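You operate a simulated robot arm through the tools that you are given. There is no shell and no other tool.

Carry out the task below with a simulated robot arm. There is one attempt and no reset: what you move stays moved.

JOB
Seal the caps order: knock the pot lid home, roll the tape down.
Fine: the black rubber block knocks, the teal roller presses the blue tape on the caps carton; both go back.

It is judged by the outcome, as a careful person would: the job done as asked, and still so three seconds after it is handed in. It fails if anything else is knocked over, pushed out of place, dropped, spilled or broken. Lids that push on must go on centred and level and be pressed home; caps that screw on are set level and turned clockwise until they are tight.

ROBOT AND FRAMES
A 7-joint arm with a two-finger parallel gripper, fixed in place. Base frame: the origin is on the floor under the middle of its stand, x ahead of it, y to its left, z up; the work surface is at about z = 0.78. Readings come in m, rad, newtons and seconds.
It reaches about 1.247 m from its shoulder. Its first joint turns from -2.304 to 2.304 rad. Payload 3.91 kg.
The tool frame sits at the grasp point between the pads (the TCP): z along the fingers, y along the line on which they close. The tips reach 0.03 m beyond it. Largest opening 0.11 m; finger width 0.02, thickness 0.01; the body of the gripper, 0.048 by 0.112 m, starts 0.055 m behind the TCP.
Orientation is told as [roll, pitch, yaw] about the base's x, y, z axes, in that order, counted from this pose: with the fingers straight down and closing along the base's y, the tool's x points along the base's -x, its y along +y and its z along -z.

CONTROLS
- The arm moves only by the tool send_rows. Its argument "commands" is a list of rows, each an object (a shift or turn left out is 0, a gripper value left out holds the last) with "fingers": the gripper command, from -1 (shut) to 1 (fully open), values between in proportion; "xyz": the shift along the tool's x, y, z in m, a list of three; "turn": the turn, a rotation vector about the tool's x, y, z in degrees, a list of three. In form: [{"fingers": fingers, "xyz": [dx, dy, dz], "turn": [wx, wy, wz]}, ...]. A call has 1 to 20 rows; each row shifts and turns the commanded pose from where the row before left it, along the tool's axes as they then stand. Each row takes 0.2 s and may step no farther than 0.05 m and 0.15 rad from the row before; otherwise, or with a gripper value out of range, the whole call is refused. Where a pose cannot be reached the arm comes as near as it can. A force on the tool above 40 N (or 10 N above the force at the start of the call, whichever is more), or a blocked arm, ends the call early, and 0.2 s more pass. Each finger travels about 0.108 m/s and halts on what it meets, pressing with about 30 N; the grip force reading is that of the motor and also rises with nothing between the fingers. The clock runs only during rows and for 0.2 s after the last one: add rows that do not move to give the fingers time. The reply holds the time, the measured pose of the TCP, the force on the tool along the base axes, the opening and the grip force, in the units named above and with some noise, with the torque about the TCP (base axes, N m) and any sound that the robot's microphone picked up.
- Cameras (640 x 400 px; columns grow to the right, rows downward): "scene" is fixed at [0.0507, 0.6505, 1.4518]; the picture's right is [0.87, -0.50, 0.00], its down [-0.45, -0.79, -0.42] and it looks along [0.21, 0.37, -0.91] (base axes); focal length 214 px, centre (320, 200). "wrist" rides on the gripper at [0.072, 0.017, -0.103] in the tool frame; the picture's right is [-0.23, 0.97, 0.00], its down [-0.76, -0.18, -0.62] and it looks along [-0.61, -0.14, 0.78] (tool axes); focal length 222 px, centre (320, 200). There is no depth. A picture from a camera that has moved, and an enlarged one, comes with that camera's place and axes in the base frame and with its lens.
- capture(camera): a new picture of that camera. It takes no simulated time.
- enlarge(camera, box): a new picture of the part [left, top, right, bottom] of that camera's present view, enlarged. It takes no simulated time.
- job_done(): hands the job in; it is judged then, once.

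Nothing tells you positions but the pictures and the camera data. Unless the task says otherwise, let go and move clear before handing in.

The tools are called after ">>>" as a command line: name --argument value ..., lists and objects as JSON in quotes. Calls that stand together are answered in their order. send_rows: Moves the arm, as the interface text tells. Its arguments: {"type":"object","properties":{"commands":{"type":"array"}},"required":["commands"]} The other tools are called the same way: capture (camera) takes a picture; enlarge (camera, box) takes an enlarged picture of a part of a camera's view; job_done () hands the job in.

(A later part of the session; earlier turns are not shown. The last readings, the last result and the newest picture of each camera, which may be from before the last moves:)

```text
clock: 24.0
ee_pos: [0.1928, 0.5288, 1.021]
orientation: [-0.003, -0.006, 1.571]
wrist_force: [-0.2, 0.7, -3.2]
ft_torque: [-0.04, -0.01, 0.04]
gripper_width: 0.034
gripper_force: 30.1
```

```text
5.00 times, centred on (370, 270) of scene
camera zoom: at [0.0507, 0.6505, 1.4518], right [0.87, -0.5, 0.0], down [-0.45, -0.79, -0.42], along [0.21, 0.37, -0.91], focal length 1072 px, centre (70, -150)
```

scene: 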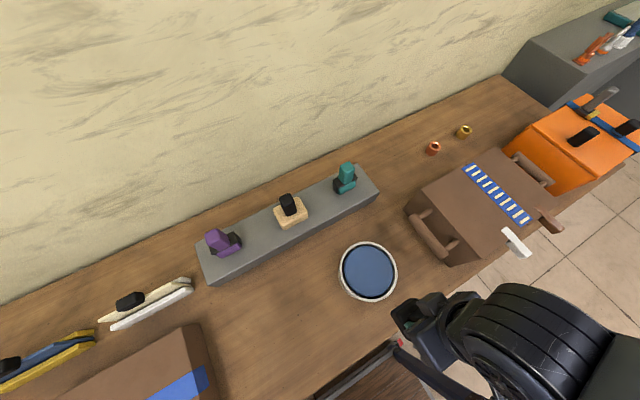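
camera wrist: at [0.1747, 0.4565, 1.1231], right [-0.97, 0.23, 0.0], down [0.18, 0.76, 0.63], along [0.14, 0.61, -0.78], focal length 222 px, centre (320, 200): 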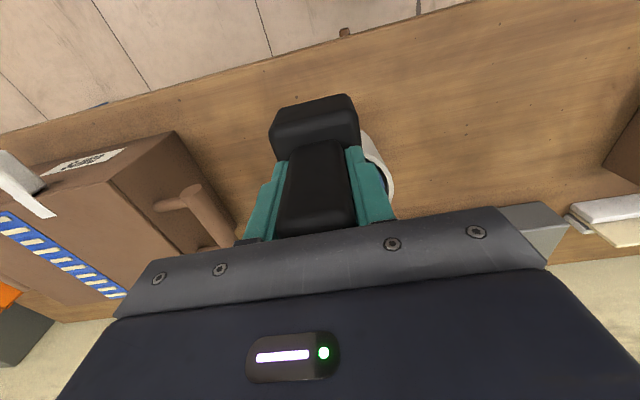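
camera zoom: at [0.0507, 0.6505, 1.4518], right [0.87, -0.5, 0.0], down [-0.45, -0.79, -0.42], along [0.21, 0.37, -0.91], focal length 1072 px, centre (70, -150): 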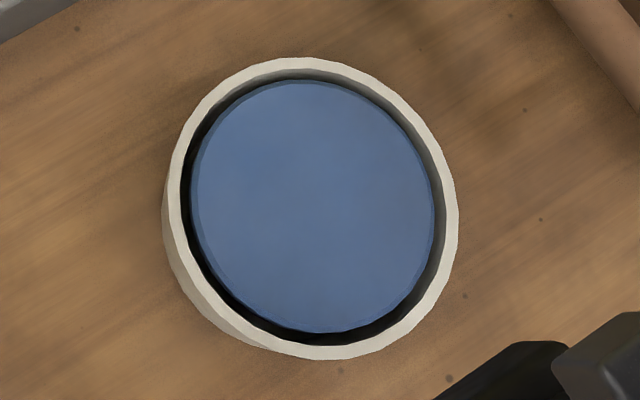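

The lid looks the same after the knock. The torque readings put the contact toward the block's near edge, so I want a low oblique look at whether the lid is level. I'll go to the left of the pot and hold the block just clear of the bench.

>>> send_rows --commands '[{"xyz": [-0.02, 0.045, 0]}, {"xyz": [-0.02, 0.045, 0]}, {"xyz": [-0.02, 0.045, 0]}, {"xyz": [-0.01, 0.043, 0]}, {"xyz": [0, 0, 0.04]}, {"xyz": [0, 0, 0.04]}, {"xyz": [0, 0, 0.04]}, {}]'

>>> capture --camera "wrist"

>>> enlarge --camera "wrist" --box '[0, 110, 280, 320]'

```text
clock: 25.8
ee_pos: [0.0143, 0.5997, 0.9002]
orientation: [0.0, -0.006, 1.569]
wrist_force: [0.1, 1.0, -5.1]
ft_torque: [-0.01, 0.0, 0.0]
gripper_width: 0.0342
gripper_force: 30.0
```

```text
taken
camera wrist: at [-0.0035, 0.5273, 1.0028], right [-0.97, 0.23, 0.0], down [0.18, 0.76, 0.63], along [0.14, 0.61, -0.78], focal length 222 px, centre (320, 200)
```

wrist: 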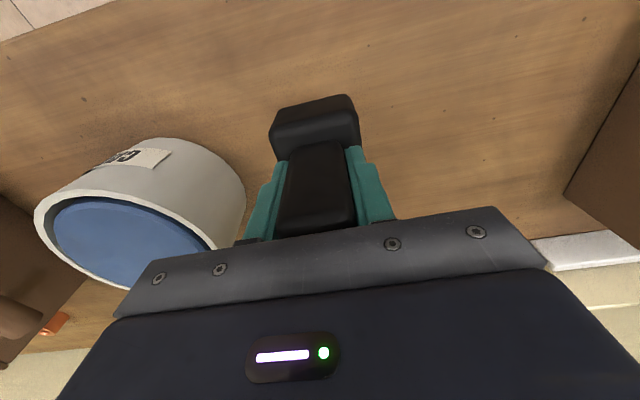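

```text
1.90 times, centred on (140, 215) of wrist
camera zoom: at [-0.0035, 0.5273, 1.0028], right [-0.97, 0.23, 0.0], down [0.18, 0.76, 0.63], along [0.14, 0.61, -0.78], focal length 423 px, centre (663, 171)
```

zoom: 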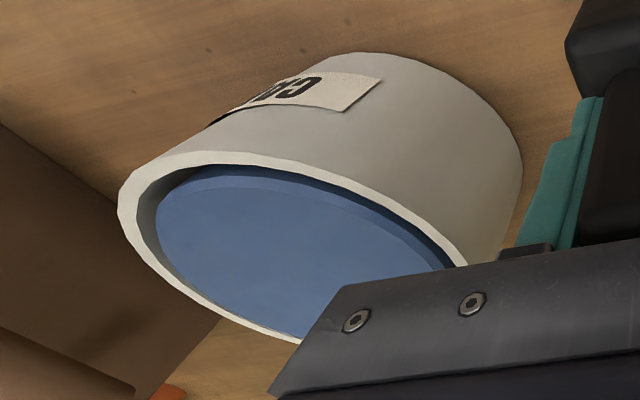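

>>> enlarge --camera "wrist" --box '[25, 180, 145, 300]'

>>> enlarge --camera "wrist" --box '[60, 170, 240, 270]'

>>> enlarge --camera "scene" --box '[335, 235, 400, 275]'

>>> enlarge --camera "scene" --box '[335, 265, 400, 305]'

```text
3.33 times, centred on (85, 240) of wrist
camera zoom: at [-0.0035, 0.5273, 1.0028], right [-0.97, 0.23, 0.0], down [0.18, 0.76, 0.63], along [0.14, 0.61, -0.78], focal length 740 px, centre (1103, 67)
```

zoom: 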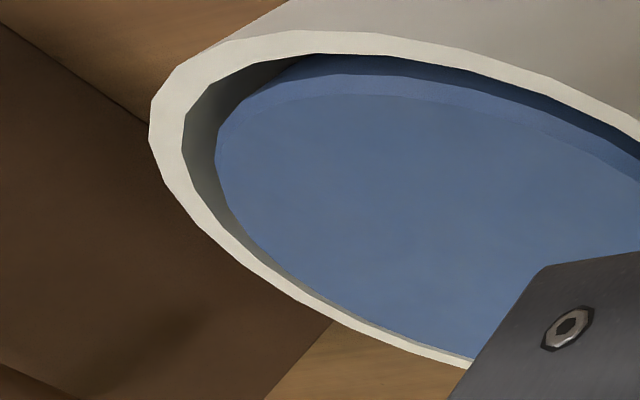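

```text
3.56 times, centred on (150, 220) of wrist
camera zoom: at [-0.0035, 0.5273, 1.0028], right [-0.97, 0.23, 0.0], down [0.18, 0.76, 0.63], along [0.14, 0.61, -0.78], focal length 790 px, centre (924, 129)
```

zoom: 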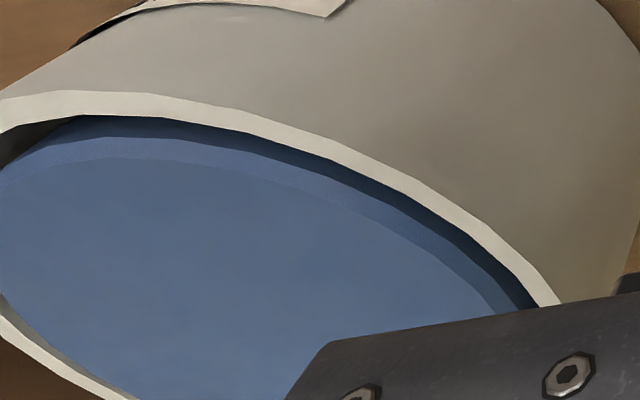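

```text
9.85 times, centred on (368, 255) of scene
camera zoom: at [0.0507, 0.6505, 1.4518], right [0.87, -0.5, 0.0], down [-0.45, -0.79, -0.42], along [0.21, 0.37, -0.91], focal length 2112 px, centre (-148, -342)
```

zoom: 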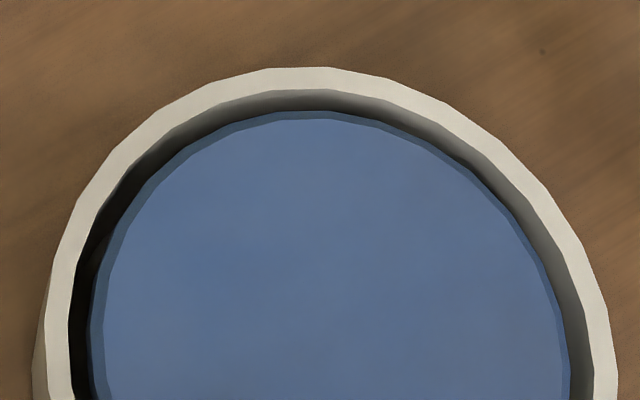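

```text
9.85 times, centred on (368, 285) of scene
camera zoom: at [0.0507, 0.6505, 1.4518], right [0.87, -0.5, 0.0], down [-0.45, -0.79, -0.42], along [0.21, 0.37, -0.91], focal length 2112 px, centre (-148, -637)
```

zoom: 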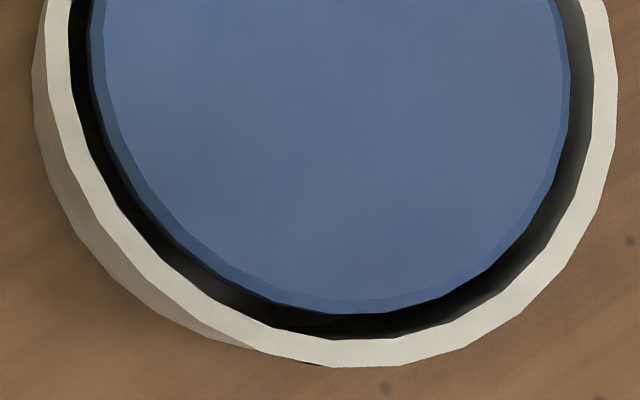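

From both cameras the lid sits roughly flush with the rim, centred and level. It slid at about 33 N and then stayed put at 43 N pressed and 54 N knocked, so it is against its stop. I'll lower the block back onto its original spot.

>>> send_rows --commands '[{"xyz": [0, 0, 0.02]}, {"xyz": [0, 0, 0.01]}, {"xyz": [0, 0, 0.003]}, {}]'

>>> send_rows --commands '[{"xyz": [0, 0, 0.0015]}, {"xyz": [0, 0, 0.0015]}, {}]'

```text
clock: 26.8
ee_pos: [0.015, 0.5996, 0.8676]
orientation: [-0.002, -0.007, 1.574]
wrist_force: [-1.1, 0.5, -3.8]
ft_torque: [-0.02, 0.0, 0.02]
gripper_width: 0.0339
gripper_force: 30.5
```

```text
clock: 27.6
ee_pos: [0.0158, 0.5996, 0.8651]
orientation: [-0.002, -0.005, 1.571]
wrist_force: [-0.2, 0.5, -3.8]
ft_torque: [0.01, 0.0, -0.03]
gripper_width: 0.0339
gripper_force: 29.4
```

>>> send_rows --commands '[{"xyz": [0, 0, 0.001], "turn": [-0.34, 0, 0]}, {"xyz": [0, 0, 0.001]}, {}]'

```text
clock: 28.4
ee_pos: [0.0145, 0.5994, 0.8623]
orientation: [0.004, -0.008, 1.571]
wrist_force: [-1.0, -0.1, -2.9]
ft_torque: [0.01, 0.0, 0.01]
gripper_width: 0.0339
gripper_force: 29.7
```

>>> send_rows --commands '[{"xyz": [0, 0, 0.001]}, {}, {}]'

```text
clock: 29.2
ee_pos: [0.0157, 0.5998, 0.8625]
orientation: [0.004, -0.007, 1.571]
wrist_force: [0.1, 0.4, -2.5]
ft_torque: [0.04, -0.01, -0.03]
gripper_width: 0.0337
gripper_force: 29.9
```

>>> send_rows --commands '[{"xyz": [0, 0, 0.001]}, {}]'

```text
clock: 29.8
ee_pos: [0.0155, 0.5997, 0.8609]
orientation: [0.004, -0.007, 1.571]
wrist_force: [-0.1, -0.1, -3.4]
ft_torque: [0.01, 0.01, 0.01]
gripper_width: 0.0338
gripper_force: 30.1
```

>>> send_rows --commands '[{"xyz": [0, 0, 0.001]}, {}]'

>>> enlarge --camera "wrist" --box '[240, 60, 400, 240]'

```text
clock: 30.4
ee_pos: [0.0146, 0.6003, 0.8607]
orientation: [0.003, -0.006, 1.571]
wrist_force: [1.4, -2.3, 2.8]
ft_torque: [-0.35, -0.24, -0.03]
gripper_width: 0.0339
gripper_force: 30.1
```

```text
2.22 times, centred on (320, 150) of wrist
camera zoom: at [-0.0028, 0.5272, 0.9627], right [-0.97, 0.23, 0.01], down [0.18, 0.76, 0.63], along [0.14, 0.61, -0.78], focal length 494 px, centre (320, 311)
```

zoom: 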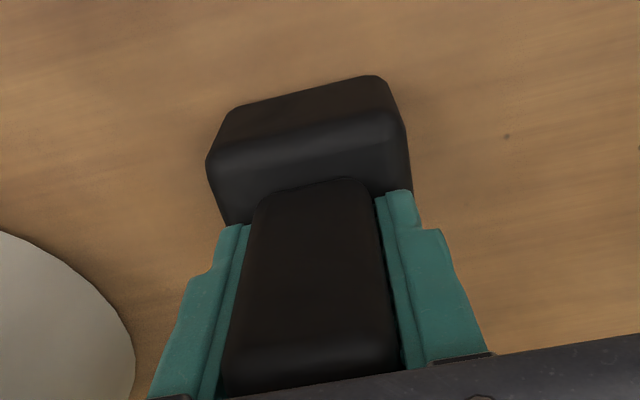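

Now it touches the bench. I'll open the gripper and rise straight up.

>>> send_rows --commands '[{"fingers": 0.2}, {}, {}, {"xyz": [0, 0, -0.03]}, {"xyz": [0, 0, -0.04]}, {"xyz": [0, 0, -0.05]}, {"xyz": [0, 0, -0.05], "fingers": 1}, {}]'

>>> capture --camera "wrist"

>>> capture --camera "scene"

```text
clock: 32.2
ee_pos: [0.0162, 0.5993, 1.0303]
orientation: [0.004, -0.007, 1.571]
wrist_force: [-0.4, -0.3, 0.2]
ft_torque: [0.01, 0.0, 0.0]
gripper_width: 0.11
gripper_force: 0.1
```

```text
taken
camera wrist: at [-0.0014, 0.5265, 1.1333], right [-0.97, 0.23, 0.01], down [0.18, 0.76, 0.63], along [0.14, 0.61, -0.78], focal length 222 px, centre (320, 200)
```

wrist: 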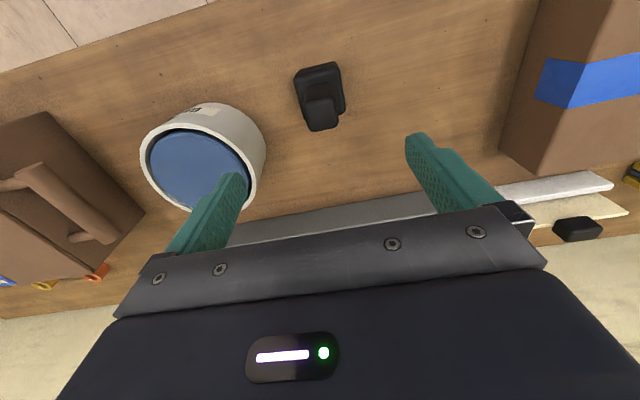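

```text
taken
```

scene: 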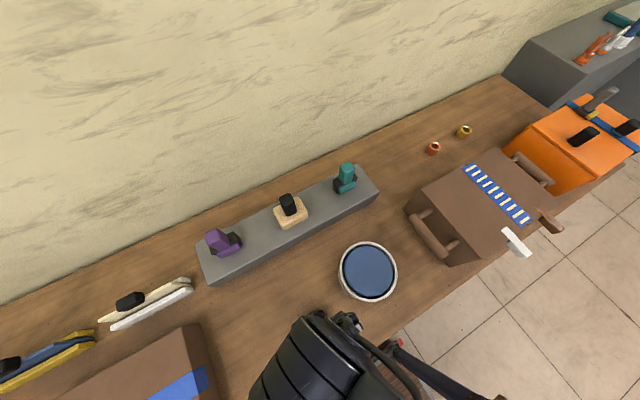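

The black block stands back on its spot. Now the teal roller: I estimate it at about (0.288, 0.90) with its handle top near z≈0.94. I'll correct a small tool tilt and hover near it for a close look.

>>> send_rows --commands '[{"xyz": [0, 0, -0.045], "turn": [0.23, 0.4, 0]}, {"xyz": [0, 0, -0.025]}, {"xyz": [-0.0287, -0.0363, 0]}, {"xyz": [-0.0287, -0.0363, 0]}, {"xyz": [-0.0287, -0.0363, 0]}, {"xyz": [-0.0287, -0.0363, 0]}, {"xyz": [-0.0287, -0.0363, 0]}, {"xyz": [-0.0287, -0.0363, 0]}, {"xyz": [-0.0287, -0.0363, 0]}, {}]'

>>> capture --camera "wrist"

>>> enlarge --camera "wrist" --box '[240, 60, 420, 210]'

```text
clock: 34.4
ee_pos: [0.2706, 0.7996, 1.1024]
orientation: [-0.001, -0.001, 1.571]
wrist_force: [-0.4, 0.6, 0.6]
ft_torque: [-0.02, 0.0, -0.01]
gripper_width: 0.1103
gripper_force: 0.0
```

```text
taken
camera wrist: at [0.2528, 0.7273, 1.2036], right [-0.97, 0.23, 0.0], down [0.18, 0.76, 0.62], along [0.14, 0.61, -0.78], focal length 222 px, centre (320, 200)
```

wrist: 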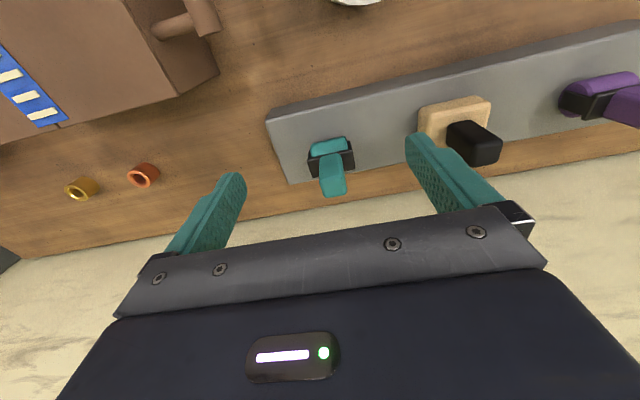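

```text
2.67 times, centred on (330, 135) of wrist
camera zoom: at [0.2528, 0.7273, 1.2036], right [-0.97, 0.23, 0.0], down [0.18, 0.76, 0.62], along [0.14, 0.61, -0.78], focal length 592 px, centre (293, 373)
```

zoom: 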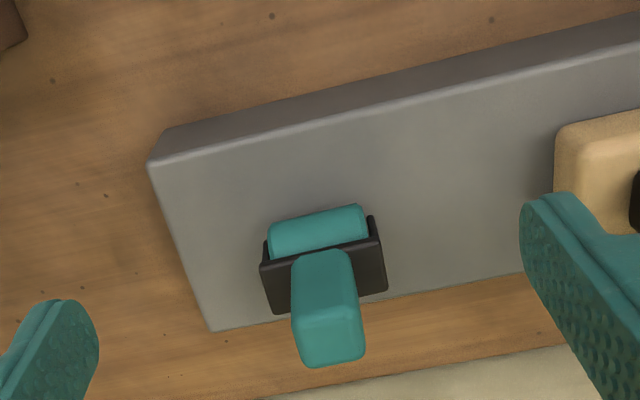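

The roller's handle top is at about (0.272, 0.8925, 0.972), its bracket top is at z≈0.916 and the rack top at about 0.868, with the roller axle along x. For rolling along y I want the fingers closing along y, so I'll turn the tool back to yaw 0 and move over the handle.

>>> send_rows --commands '[{"turn": [0, 0, 8.5]}, {"turn": [0, 0, 8.5]}, {"turn": [0, 0, 8.5]}, {"turn": [0, 0, 8.5]}, {"turn": [0, 0, 8.5]}, {"turn": [0, 0, 8.5]}, {"turn": [0, 0, 8.5]}, {"turn": [0, 0, 8.5]}, {"turn": [0, 0, 8.5]}, {"turn": [0, 0, 8.5]}, {"turn": [0, 0, 5]}, {"xyz": [0, 0.045, 0]}, {"xyz": [-0.001, 0.045, 0]}, {}, {}]'

>>> capture --camera "wrist"

>>> capture --camera "scene"

```text
clock: 37.6
ee_pos: [0.2695, 0.8903, 1.1]
orientation: [0.0, 0.0, 0.0]
wrist_force: [-0.1, -0.3, 0.2]
ft_torque: [-0.01, -0.04, 0.01]
gripper_width: 0.1099
gripper_force: 0.2
```

```text
taken
camera wrist: at [0.198, 0.9082, 1.202], right [0.23, 0.97, 0.0], down [0.76, -0.18, 0.62], along [0.61, -0.14, -0.78], focal length 222 px, centre (320, 200)
```

wrist: 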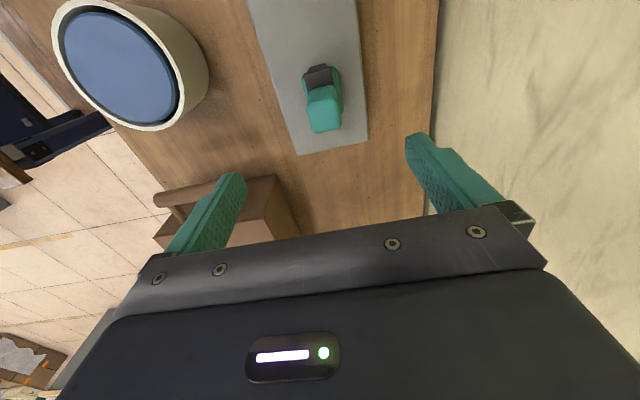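

```text
taken
```

scene: 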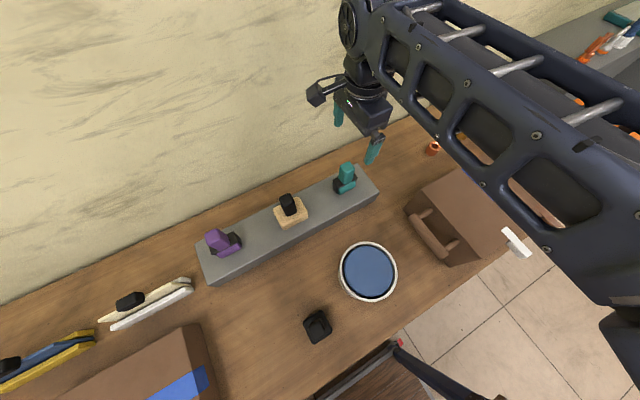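

The gripper is over the roller. I'll enlarge to pin down the handle and look at the lid from this new side.

>>> enlarge --camera "wrist" --box '[280, 50, 380, 150]'

>>> enlarge --camera "wrist" --box '[40, 0, 220, 140]'

```text
4.00 times, centred on (330, 100) of wrist
camera zoom: at [0.198, 0.9082, 1.202], right [0.23, 0.97, 0.0], down [0.76, -0.18, 0.62], along [0.61, -0.14, -0.78], focal length 888 px, centre (280, 600)
```

zoom: 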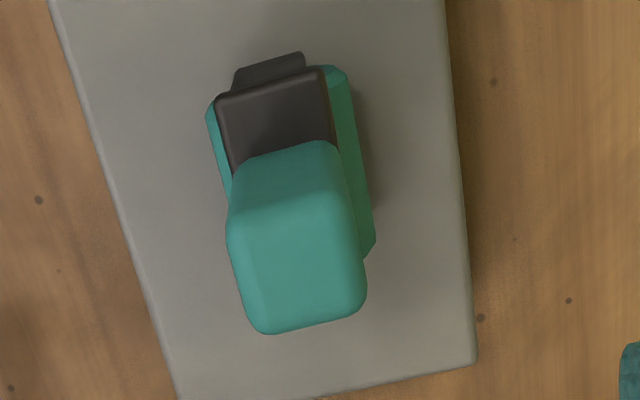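

```text
2.86 times, centred on (130, 70) of wrist
camera zoom: at [0.198, 0.9082, 1.202], right [0.23, 0.97, 0.0], down [0.76, -0.18, 0.62], along [0.61, -0.14, -0.78], focal length 635 px, centre (863, 571)
```

zoom: 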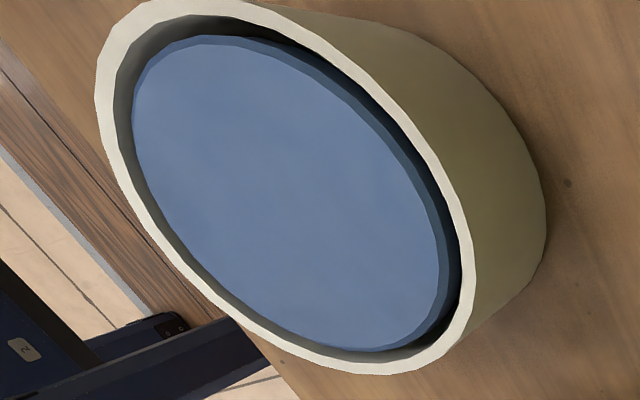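

The handle centre refines to about (0.2695, 0.896). I'll shift 5.5 mm in y, descend to TCP z≈0.953 in cautious steps, and check before closing.

>>> send_rows --commands '[{"xyz": [0, 0.0055, 0.02]}, {"xyz": [0, 0, 0.045]}, {"xyz": [0, 0, 0.04]}, {"xyz": [0, 0, 0.025]}, {"xyz": [0, 0, 0.015]}, {}]'

>>> capture --camera "wrist"

>>> enlarge --camera "scene" --box '[300, 120, 420, 220]'

```text
clock: 39.0
ee_pos: [0.2717, 0.8946, 0.9544]
orientation: [0.0, 0.001, 0.0]
wrist_force: [-0.4, -1.0, -0.7]
ft_torque: [-0.01, 0.0, 0.01]
gripper_width: 0.1101
gripper_force: 0.0
```

```text
taken
camera wrist: at [0.1975, 0.9125, 1.0574], right [0.23, 0.97, 0.0], down [0.76, -0.18, 0.62], along [0.61, -0.14, -0.78], focal length 222 px, centre (320, 200)
```

wrist: 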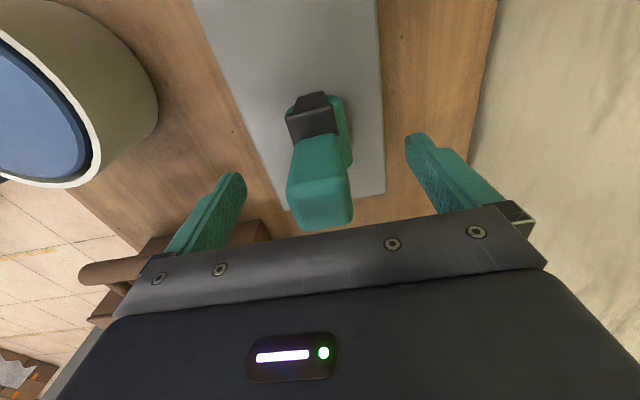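

```text
4.00 times, centred on (360, 170) of scene
camera zoom: at [0.0507, 0.6505, 1.4518], right [0.87, -0.5, 0.0], down [-0.45, -0.79, -0.42], along [0.21, 0.37, -0.91], focal length 858 px, centre (160, 320)
```

zoom: 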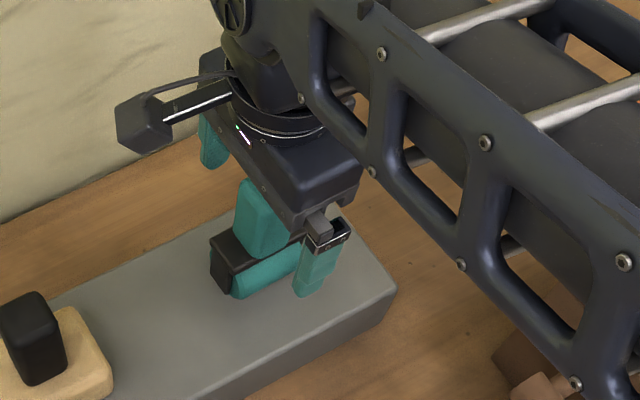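

The fingers straddle the handle evenly. I'll close.

>>> send_rows --commands '[{"fingers": -1}, {}, {}, {}]'

>>> capture --camera "wrist"

>>> enlarge --camera "scene" --box '[300, 120, 420, 220]'

```text
clock: 40.0
ee_pos: [0.2711, 0.8946, 0.9548]
orientation: [0.0, 0.001, 0.0]
wrist_force: [-1.0, 0.8, -0.5]
ft_torque: [0.03, 0.0, 0.02]
gripper_width: 0.0337
gripper_force: 29.8
```

```text
taken
camera wrist: at [0.1975, 0.9125, 1.0576], right [0.23, 0.97, 0.0], down [0.76, -0.18, 0.62], along [0.61, -0.14, -0.78], focal length 222 px, centre (320, 200)
```

wrist: 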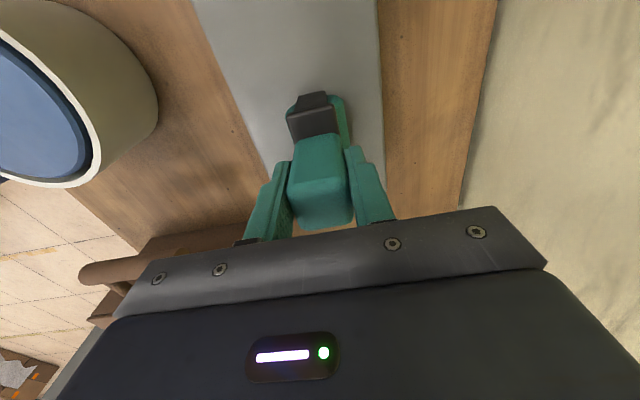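

```text
4.00 times, centred on (360, 170) of scene
camera zoom: at [0.0507, 0.6505, 1.4518], right [0.87, -0.5, 0.0], down [-0.45, -0.79, -0.42], along [0.21, 0.37, -0.91], focal length 858 px, centre (160, 320)
```

zoom: 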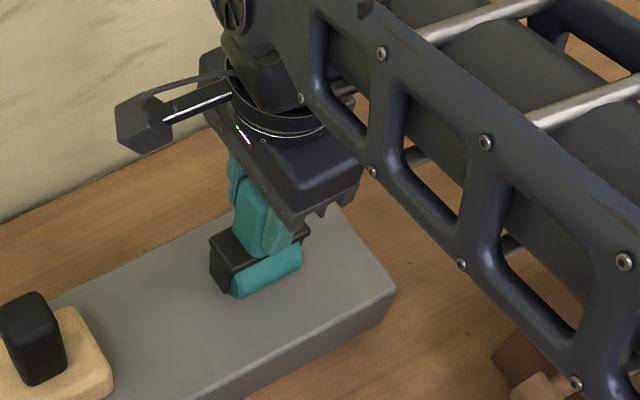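

The roller is gripped and hasn't shifted; its home pose is TCP ≈ (0.2712, 0.8947, 0.9546). I'll lift clear and move to hover over the carton's tape.

>>> send_rows --commands '[{"xyz": [0, 0, -0.015]}, {"xyz": [0, 0, -0.04]}, {"xyz": [0, 0, -0.05]}, {"xyz": [0, 0, -0.05]}, {"xyz": [0, 0, -0.03]}, {}]'

>>> send_rows --commands '[{"xyz": [-0.0367, -0.0278, 0]}, {"xyz": [-0.0367, -0.0278, 0]}, {"xyz": [-0.0367, -0.0278, 0]}, {"xyz": [-0.0367, -0.0278, 0]}, {"xyz": [-0.0367, -0.0278, 0]}, {"xyz": [-0.0367, -0.0278, 0]}, {"xyz": [-0.0367, -0.0278, 0]}, {"xyz": [-0.0367, -0.0278, 0]}, {"xyz": [-0.0367, -0.0278, 0]}, {}]'

>>> capture --camera "wrist"

>>> capture --camera "scene"

```text
clock: 41.4
ee_pos: [0.2702, 0.8938, 1.1413]
orientation: [0.001, -0.001, 0.001]
wrist_force: [-0.2, 0.0, -2.5]
ft_torque: [0.02, 0.02, -0.03]
gripper_width: 0.0339
gripper_force: 29.8
```

```text
clock: 43.6
ee_pos: [0.6033, 0.644, 1.1401]
orientation: [0.001, 0.0, 0.0]
wrist_force: [-0.9, -0.1, -2.2]
ft_torque: [0.03, 0.01, 0.01]
gripper_width: 0.0341
gripper_force: 30.2
```

```text
taken
camera wrist: at [0.5287, 0.6613, 1.2423], right [0.23, 0.97, 0.0], down [0.76, -0.18, 0.62], along [0.61, -0.14, -0.78], focal length 222 px, centre (320, 200)
```

wrist: 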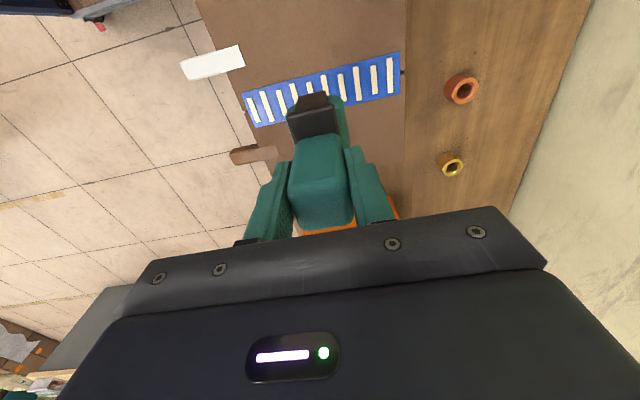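

```text
taken
```

scene: 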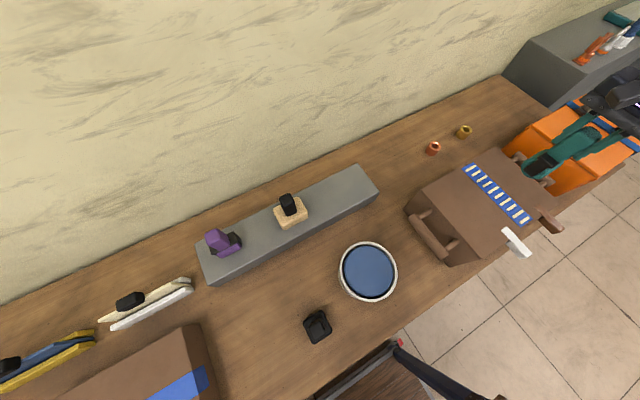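

The roller (about 2.4 N) is held above the carton, and the tape and the two clips are in view. I'll enlarge for an accurate fix.

>>> enlarge --camera "wrist" --box '[220, 30, 420, 170]'

>>> enlarge --camera "scene" --box '[440, 150, 570, 270]'

>>> enlarge --camera "wrist" --box '[170, 30, 300, 180]'

```text
2.86 times, centred on (320, 100) of wrist
camera zoom: at [0.5287, 0.6613, 1.2423], right [0.23, 0.97, 0.0], down [0.76, -0.18, 0.62], along [0.61, -0.14, -0.78], focal length 635 px, centre (320, 486)
```

zoom: 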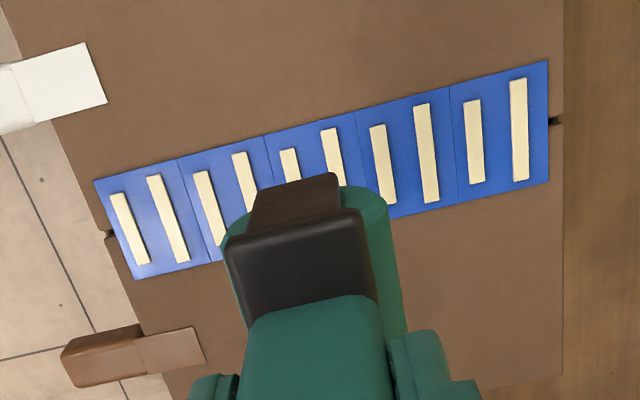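

```text
3.33 times, centred on (505, 210) of scene
camera zoom: at [0.0507, 0.6505, 1.4518], right [0.87, -0.5, 0.0], down [-0.45, -0.79, -0.42], along [0.21, 0.37, -0.91], focal length 715 px, centre (-297, 167)
```

zoom: 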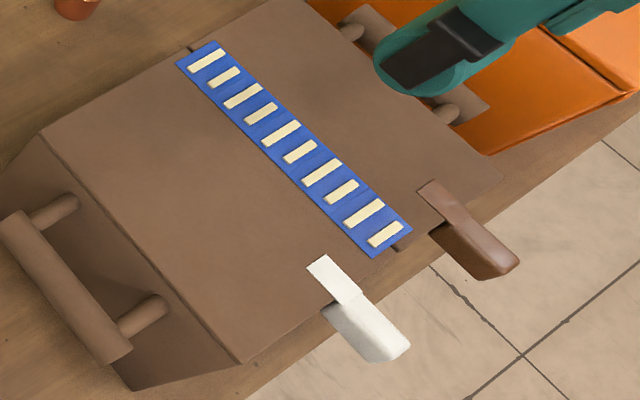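

```text
2.67 times, centred on (235, 105) of wrist
camera zoom: at [0.5287, 0.6613, 1.2423], right [0.23, 0.97, 0.0], down [0.76, -0.18, 0.62], along [0.61, -0.14, -0.78], focal length 592 px, centre (547, 453)
```

zoom: 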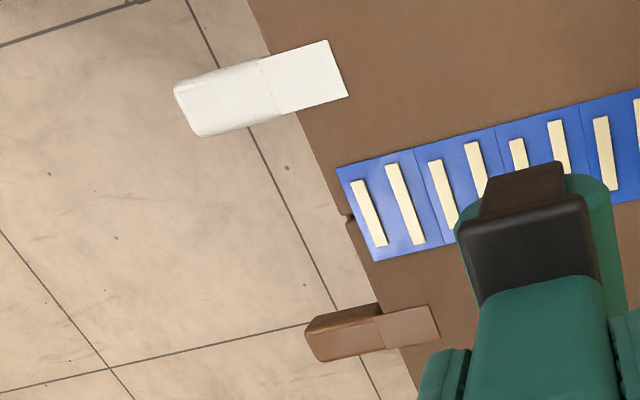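

The tape spans x≈0.576–0.624 and y≈0.545–0.747 at z≈0.93, squared to the axes. The two tabs sit more than 2 cm clear of the roller's width. I'll centre on x and lower at mid-tape until it touches.

>>> send_rows --commands '[{"xyz": [0.0055, 0, 0.03]}, {"xyz": [0, 0, 0.04]}, {"xyz": [0, 0, 0.03]}, {"xyz": [0, 0, 0.01]}, {}]'

>>> capture --camera "wrist"

>>> enlarge --camera "scene" --box '[440, 130, 580, 260]'

```text
clock: 44.8
ee_pos: [0.5955, 0.6451, 1.0308]
orientation: [0.002, -0.002, 0.001]
wrist_force: [0.9, 0.7, 8.1]
ft_torque: [0.0, 0.06, 0.0]
gripper_width: 0.0336
gripper_force: 29.7
```

```text
taken
camera wrist: at [0.5225, 0.6619, 1.1339], right [0.23, 0.97, 0.0], down [0.76, -0.18, 0.62], along [0.61, -0.14, -0.78], focal length 222 px, centre (320, 200)
```

wrist: 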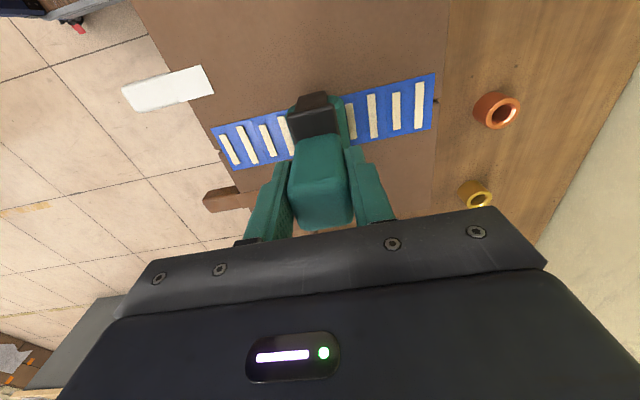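

```text
3.08 times, centred on (510, 195) of scene
camera zoom: at [0.0507, 0.6505, 1.4518], right [0.87, -0.5, 0.0], down [-0.45, -0.79, -0.42], along [0.21, 0.37, -0.91], focal length 660 px, centre (-265, 215)
```

zoom: 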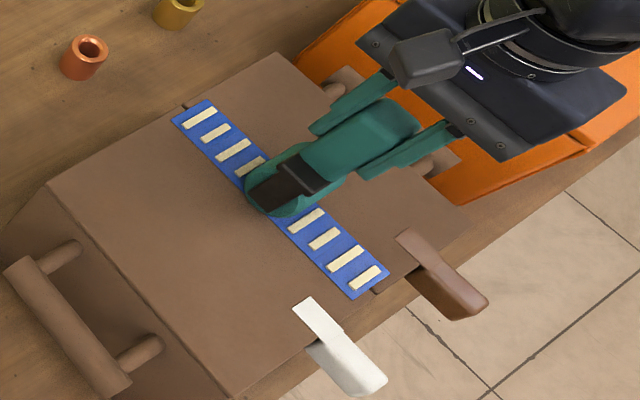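

Contact came at TCP z = 1.031 with about 10 N, so the tape top is near z≈0.944. Before rolling I'll check how the roller lines up across the tape.

>>> enlarge --camera "wrist" --box '[260, 60, 390, 180]'

>>> enlarge --camera "scene" --box '[475, 160, 535, 210]'

```text
3.33 times, centred on (325, 120) of wrist
camera zoom: at [0.5225, 0.6619, 1.1339], right [0.23, 0.97, 0.0], down [0.76, -0.18, 0.62], along [0.61, -0.14, -0.78], focal length 740 px, centre (303, 467)
```

zoom: 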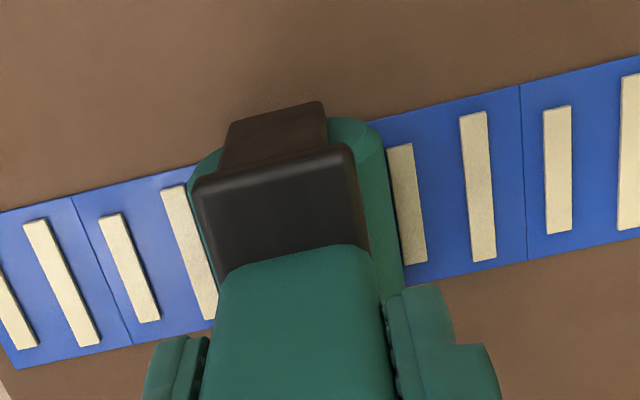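

```text
8.00 times, centred on (505, 185) of scene
camera zoom: at [0.0507, 0.6505, 1.4518], right [0.87, -0.5, 0.0], down [-0.45, -0.79, -0.42], along [0.21, 0.37, -0.91], focal length 1716 px, centre (-1160, 320)
```

zoom: 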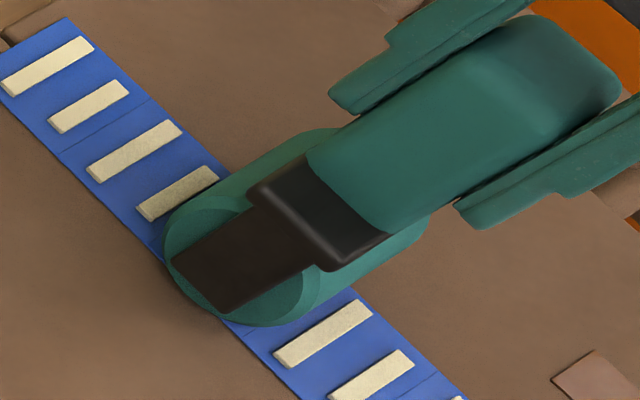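

The roller covers the tape width, with its centre within a few mm of the tape's. I'll add a little pressure, targeting about 20–25 N.

>>> send_rows --commands '[{"xyz": [0, 0, 0.001]}, {}]'

```text
clock: 45.4
ee_pos: [0.5963, 0.6448, 1.0307]
orientation: [0.001, -0.002, 0.0]
wrist_force: [0.8, 3.0, 22.8]
ft_torque: [0.04, -0.06, -0.01]
gripper_width: 0.0335
gripper_force: 30.3
```

About 25 N net. I'll begin rolling slowly toward the front end (−y).

>>> send_rows --commands '[{"xyz": [0, -0.005, 0]}, {"xyz": [0, -0.005, 0]}, {"xyz": [0, -0.005, 0]}, {"xyz": [0, -0.005, 0]}]'

>>> enlarge --camera "wrist" --box '[200, 60, 460, 200]'

>>> enlarge --camera "scene" --box '[440, 130, 580, 260]'

```text
clock: 46.4
ee_pos: [0.5956, 0.6251, 1.0295]
orientation: [0.002, 0.001, 0.001]
wrist_force: [-0.1, 11.1, 27.5]
ft_torque: [0.7, -0.04, 0.05]
gripper_width: 0.0337
gripper_force: 29.8
```

```text
2.46 times, centred on (330, 130) of wrist
camera zoom: at [0.5218, 0.6417, 1.1328], right [0.23, 0.97, 0.0], down [0.76, -0.18, 0.62], along [0.61, -0.14, -0.78], focal length 547 px, centre (295, 372)
```

zoom: 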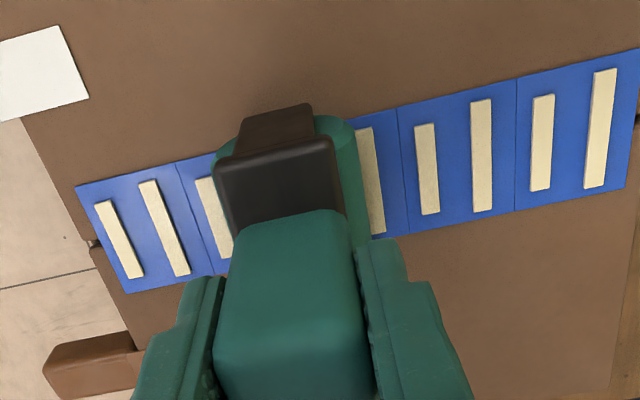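

```text
3.08 times, centred on (510, 195) of scene
camera zoom: at [0.0507, 0.6505, 1.4518], right [0.87, -0.5, 0.0], down [-0.45, -0.79, -0.42], along [0.21, 0.37, -0.91], focal length 660 px, centre (-265, 215)
```

zoom: 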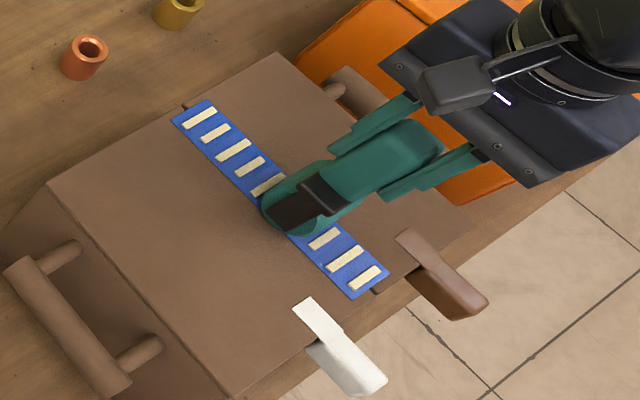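

The roller is rolling at about 30 N with roughly 11 N of drag. I'll continue toward the front and see how the tape looks behind it.

>>> send_rows --commands '[{"xyz": [0, -0.005, 0]}, {"xyz": [0, -0.005, 0]}, {"xyz": [0, -0.005, 0]}, {"xyz": [0, -0.005, 0]}, {"xyz": [0, -0.005, 0]}]'

>>> enlarge --camera "wrist" --box '[200, 60, 460, 200]'

>>> enlarge --camera "scene" --box '[440, 130, 580, 260]'

```text
clock: 47.6
ee_pos: [0.5958, 0.6, 1.0304]
orientation: [0.0, 0.0, 0.001]
wrist_force: [-0.8, 11.1, 26.8]
ft_torque: [0.71, 0.02, 0.02]
gripper_width: 0.0339
gripper_force: 30.4
```

```text
2.46 times, centred on (330, 130) of wrist
camera zoom: at [0.5221, 0.6167, 1.1324], right [0.23, 0.97, 0.0], down [0.76, -0.18, 0.62], along [0.61, -0.14, -0.78], focal length 547 px, centre (295, 372)
```

zoom: 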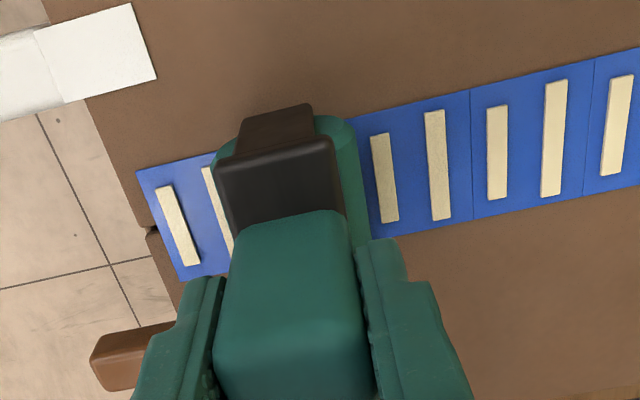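

```text
3.08 times, centred on (510, 195) of scene
camera zoom: at [0.0507, 0.6505, 1.4518], right [0.87, -0.5, 0.0], down [-0.45, -0.79, -0.42], along [0.21, 0.37, -0.91], focal length 660 px, centre (-265, 215)
```

zoom: 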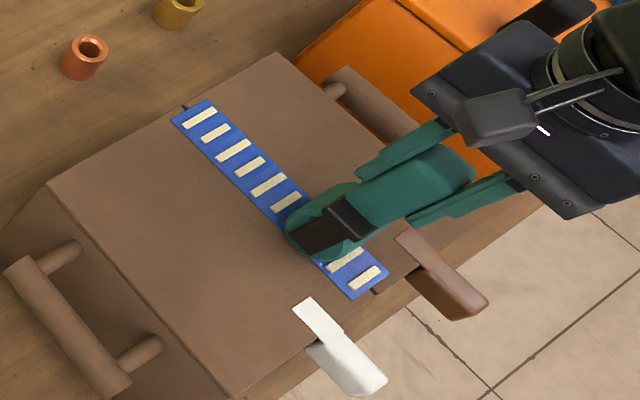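

Two bars have been rolled over and still look cream. I'll zoom in to compare the rolled bars with the untouched ones.

>>> enlarge --camera "wrist" --box '[340, 60, 480, 170]'

>>> enlarge --camera "scene" --box '[472, 158, 512, 198]'

>>> enlarge --camera "wrist" --box '[240, 90, 310, 180]'

```text
3.64 times, centred on (410, 115) of wrist
camera zoom: at [0.5221, 0.6167, 1.1324], right [0.23, 0.97, 0.0], down [0.76, -0.18, 0.62], along [0.61, -0.14, -0.78], focal length 808 px, centre (-7, 509)
```

zoom: 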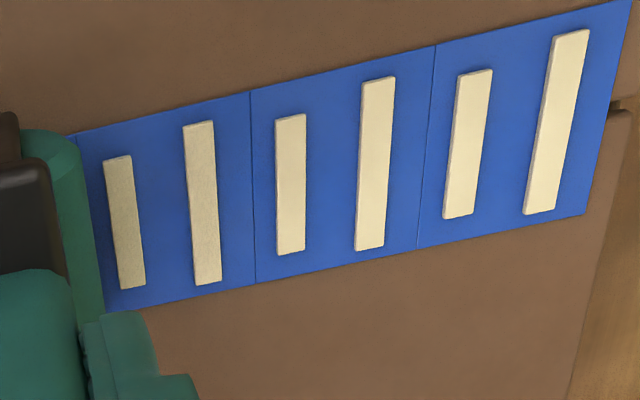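

```text
10.00 times, centred on (492, 178) of scene
camera zoom: at [0.0507, 0.6505, 1.4518], right [0.87, -0.5, 0.0], down [-0.45, -0.79, -0.42], along [0.21, 0.37, -0.91], focal length 2145 px, centre (-1400, 420)
```

zoom: 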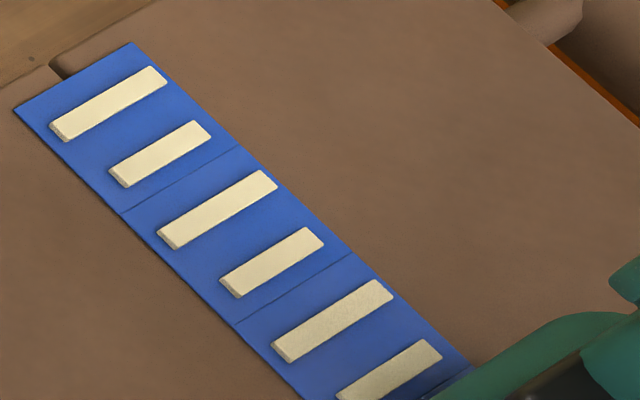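

```text
4.44 times, centred on (275, 135) of wrist
camera zoom: at [0.5221, 0.6167, 1.1324], right [0.23, 0.97, 0.0], down [0.76, -0.18, 0.62], along [0.61, -0.14, -0.78], focal length 987 px, centre (520, 489)
```

zoom: 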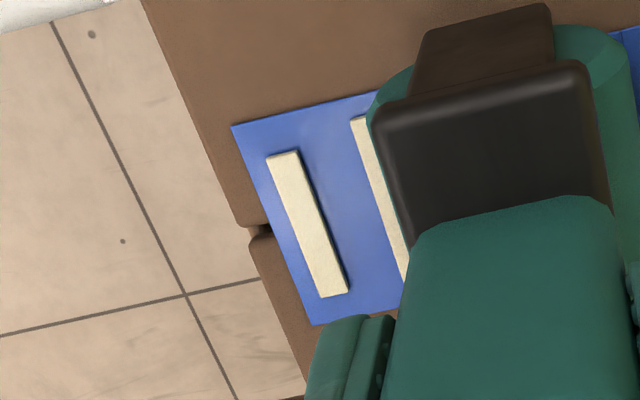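

The bars may clear only once a whole panel is rolled; each panel is 4 cm long and carries two bars. I'll keep rolling to the front end and check panel by panel.

>>> send_rows --commands '[{"xyz": [0, -0.005, 0]}, {"xyz": [0, -0.005, 0]}, {"xyz": [0, -0.005, 0]}, {"xyz": [0, -0.005, 0]}]'

>>> enlarge --camera "wrist" --box '[200, 60, 460, 200]'

>>> enlarge --camera "scene" --box '[460, 150, 540, 230]'

```text
clock: 48.6
ee_pos: [0.5951, 0.5798, 1.0289]
orientation: [0.0, 0.0, 0.0]
wrist_force: [-0.1, 8.7, 22.8]
ft_torque: [0.59, -0.03, 0.02]
gripper_width: 0.0338
gripper_force: 30.0
```

```text
2.46 times, centred on (330, 130) of wrist
camera zoom: at [0.5218, 0.5965, 1.1323], right [0.23, 0.97, 0.0], down [0.76, -0.18, 0.62], along [0.61, -0.14, -0.78], focal length 547 px, centre (295, 372)
```

zoom: 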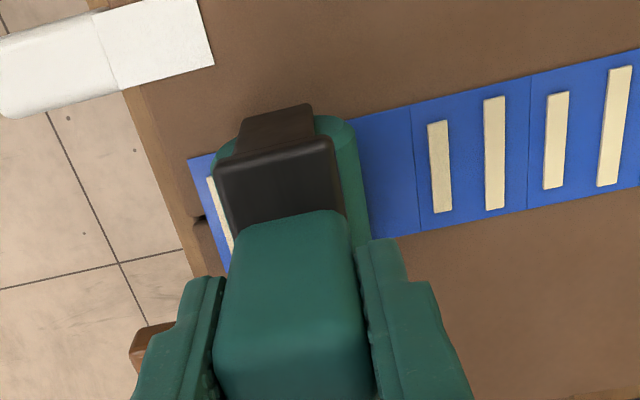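

```text
5.00 times, centred on (500, 190) of scene
camera zoom: at [0.0507, 0.6505, 1.4518], right [0.87, -0.5, 0.0], down [-0.45, -0.79, -0.42], along [0.21, 0.37, -0.91], focal length 1072 px, centre (-580, 250)
```

zoom: 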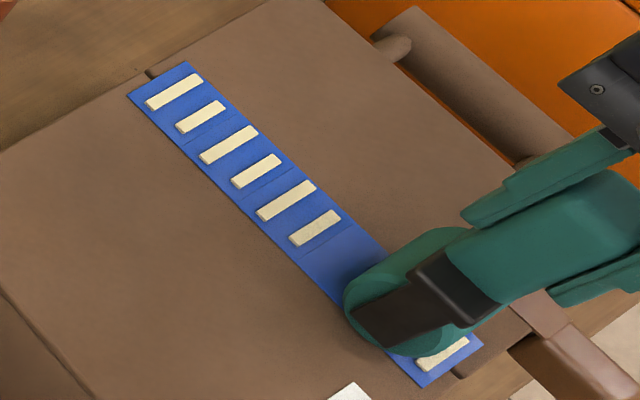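

Panel 2's bars have flattened to plain blue, so this pressure works once a panel is fully rolled. I'll roll on over panel 1, stopping before the carton's front edge at about y≈0.546.

>>> send_rows --commands '[{"xyz": [0, -0.005, 0.0003]}, {"xyz": [0, -0.005, 0]}, {"xyz": [0, -0.005, 0]}, {"xyz": [0, -0.005, 0]}, {"xyz": [0, -0.004, 0]}]'

>>> enlarge --camera "wrist" --box '[200, 60, 460, 200]'

>>> enlarge --camera "scene" --box '[460, 150, 540, 230]'

```text
clock: 49.8
ee_pos: [0.5957, 0.5566, 1.0284]
orientation: [0.0, 0.0, -0.001]
wrist_force: [0.5, 9.8, 25.1]
ft_torque: [0.7, -0.1, -0.02]
gripper_width: 0.0336
gripper_force: 29.5
```

```text
2.46 times, centred on (330, 130) of wrist
camera zoom: at [0.5223, 0.5728, 1.1322], right [0.23, 0.97, 0.0], down [0.76, -0.18, 0.62], along [0.61, -0.14, -0.78], focal length 547 px, centre (295, 372)
```

zoom: 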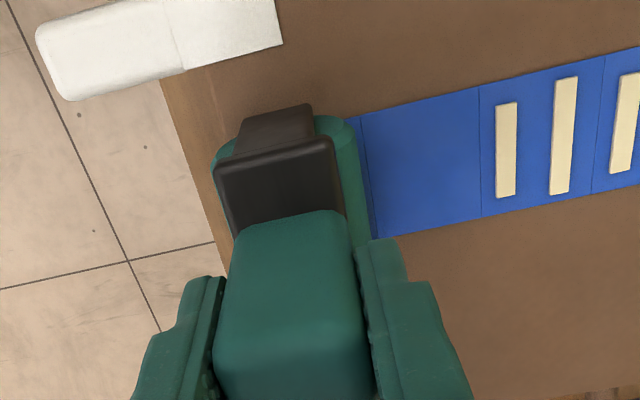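

```text
5.00 times, centred on (500, 190) of scene
camera zoom: at [0.0507, 0.6505, 1.4518], right [0.87, -0.5, 0.0], down [-0.45, -0.79, -0.42], along [0.21, 0.37, -0.91], focal length 1072 px, centre (-580, 250)
```

zoom: 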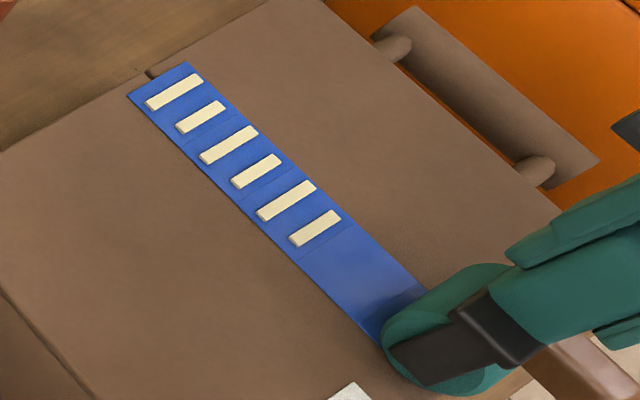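

Panel 1 is under the roller now. I'll go 3 mm further to its end, then roll back toward the far end and see whether it cleared.

>>> send_rows --commands '[{"xyz": [0, -0.003, 0]}, {}, {"xyz": [0, 0.005, 0]}, {"xyz": [0, 0.005, 0]}, {"xyz": [0, 0.005, 0]}, {"xyz": [0, 0.005, 0]}, {"xyz": [0, 0.005, 0]}, {"xyz": [0, 0.005, 0]}]'

>>> enlarge --camera "wrist" --box '[200, 60, 460, 200]'

>>> enlarge --camera "scene" --box '[460, 150, 540, 230]'

```text
clock: 51.6
ee_pos: [0.5959, 0.5817, 1.0301]
orientation: [-0.001, 0.0, 0.0]
wrist_force: [0.0, -8.5, 17.4]
ft_torque: [-0.57, -0.08, 0.0]
gripper_width: 0.0335
gripper_force: 30.1
```

```text
2.46 times, centred on (330, 130) of wrist
camera zoom: at [0.522, 0.5993, 1.1318], right [0.23, 0.97, 0.0], down [0.76, -0.18, 0.62], along [0.61, -0.14, -0.78], focal length 547 px, centre (295, 372)
```

zoom: 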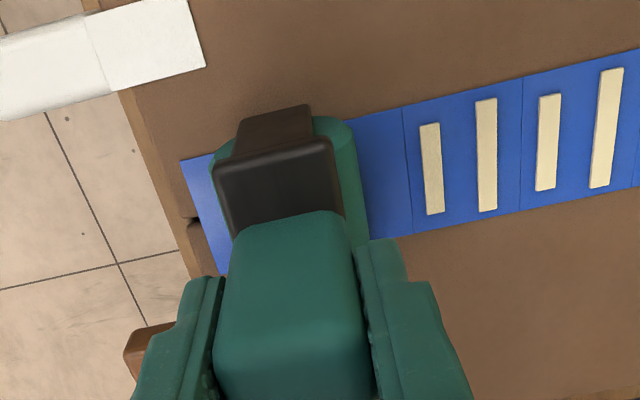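

```text
5.00 times, centred on (500, 190) of scene
camera zoom: at [0.0507, 0.6505, 1.4518], right [0.87, -0.5, 0.0], down [-0.45, -0.79, -0.42], along [0.21, 0.37, -0.91], focal length 1072 px, centre (-580, 250)
```

zoom: 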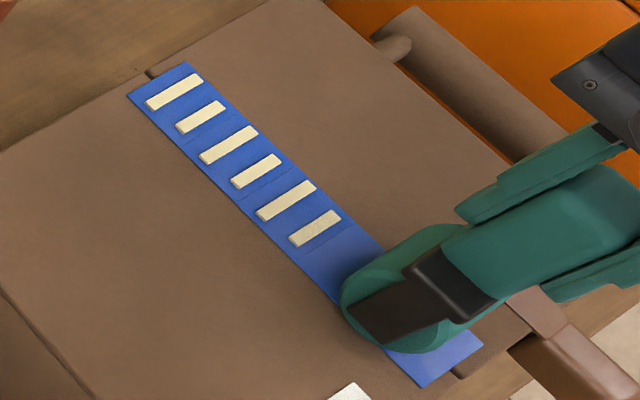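

Panel 1 is cleared as well. Now I'll roll toward the far end with slightly more pressure, checking the force as I go.

>>> send_rows --commands '[{"xyz": [0, 0.005, 0.0003]}, {"xyz": [0, 0.005, 0]}, {"xyz": [0, 0.005, 0]}, {"xyz": [0, 0.005, 0]}, {"xyz": [0, 0.005, 0]}, {"xyz": [0, 0.005, 0]}, {"xyz": [0, 0.005, 0]}, {"xyz": [0, 0.005, 0]}]'

>>> enlarge --camera "wrist" --box '[200, 60, 460, 200]'

```text
clock: 53.4
ee_pos: [0.5958, 0.6226, 1.0282]
orientation: [0.0, 0.001, -0.001]
wrist_force: [-0.4, -4.8, 12.0]
ft_torque: [-0.3, -0.01, -0.02]
gripper_width: 0.0336
gripper_force: 30.6
```

```text
2.46 times, centred on (330, 130) of wrist
camera zoom: at [0.5223, 0.6397, 1.1318], right [0.23, 0.97, 0.0], down [0.76, -0.18, 0.62], along [0.61, -0.14, -0.78], focal length 547 px, centre (295, 372)
```

zoom: 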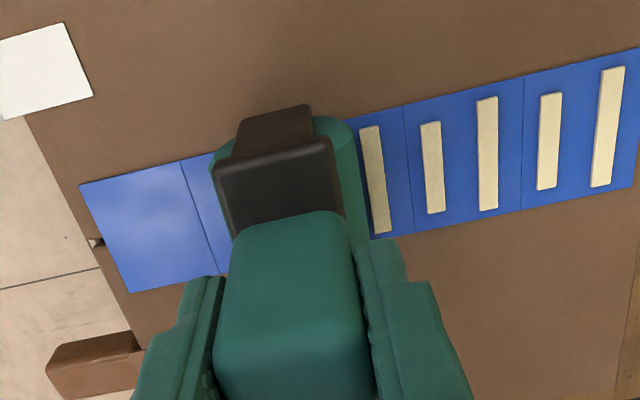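

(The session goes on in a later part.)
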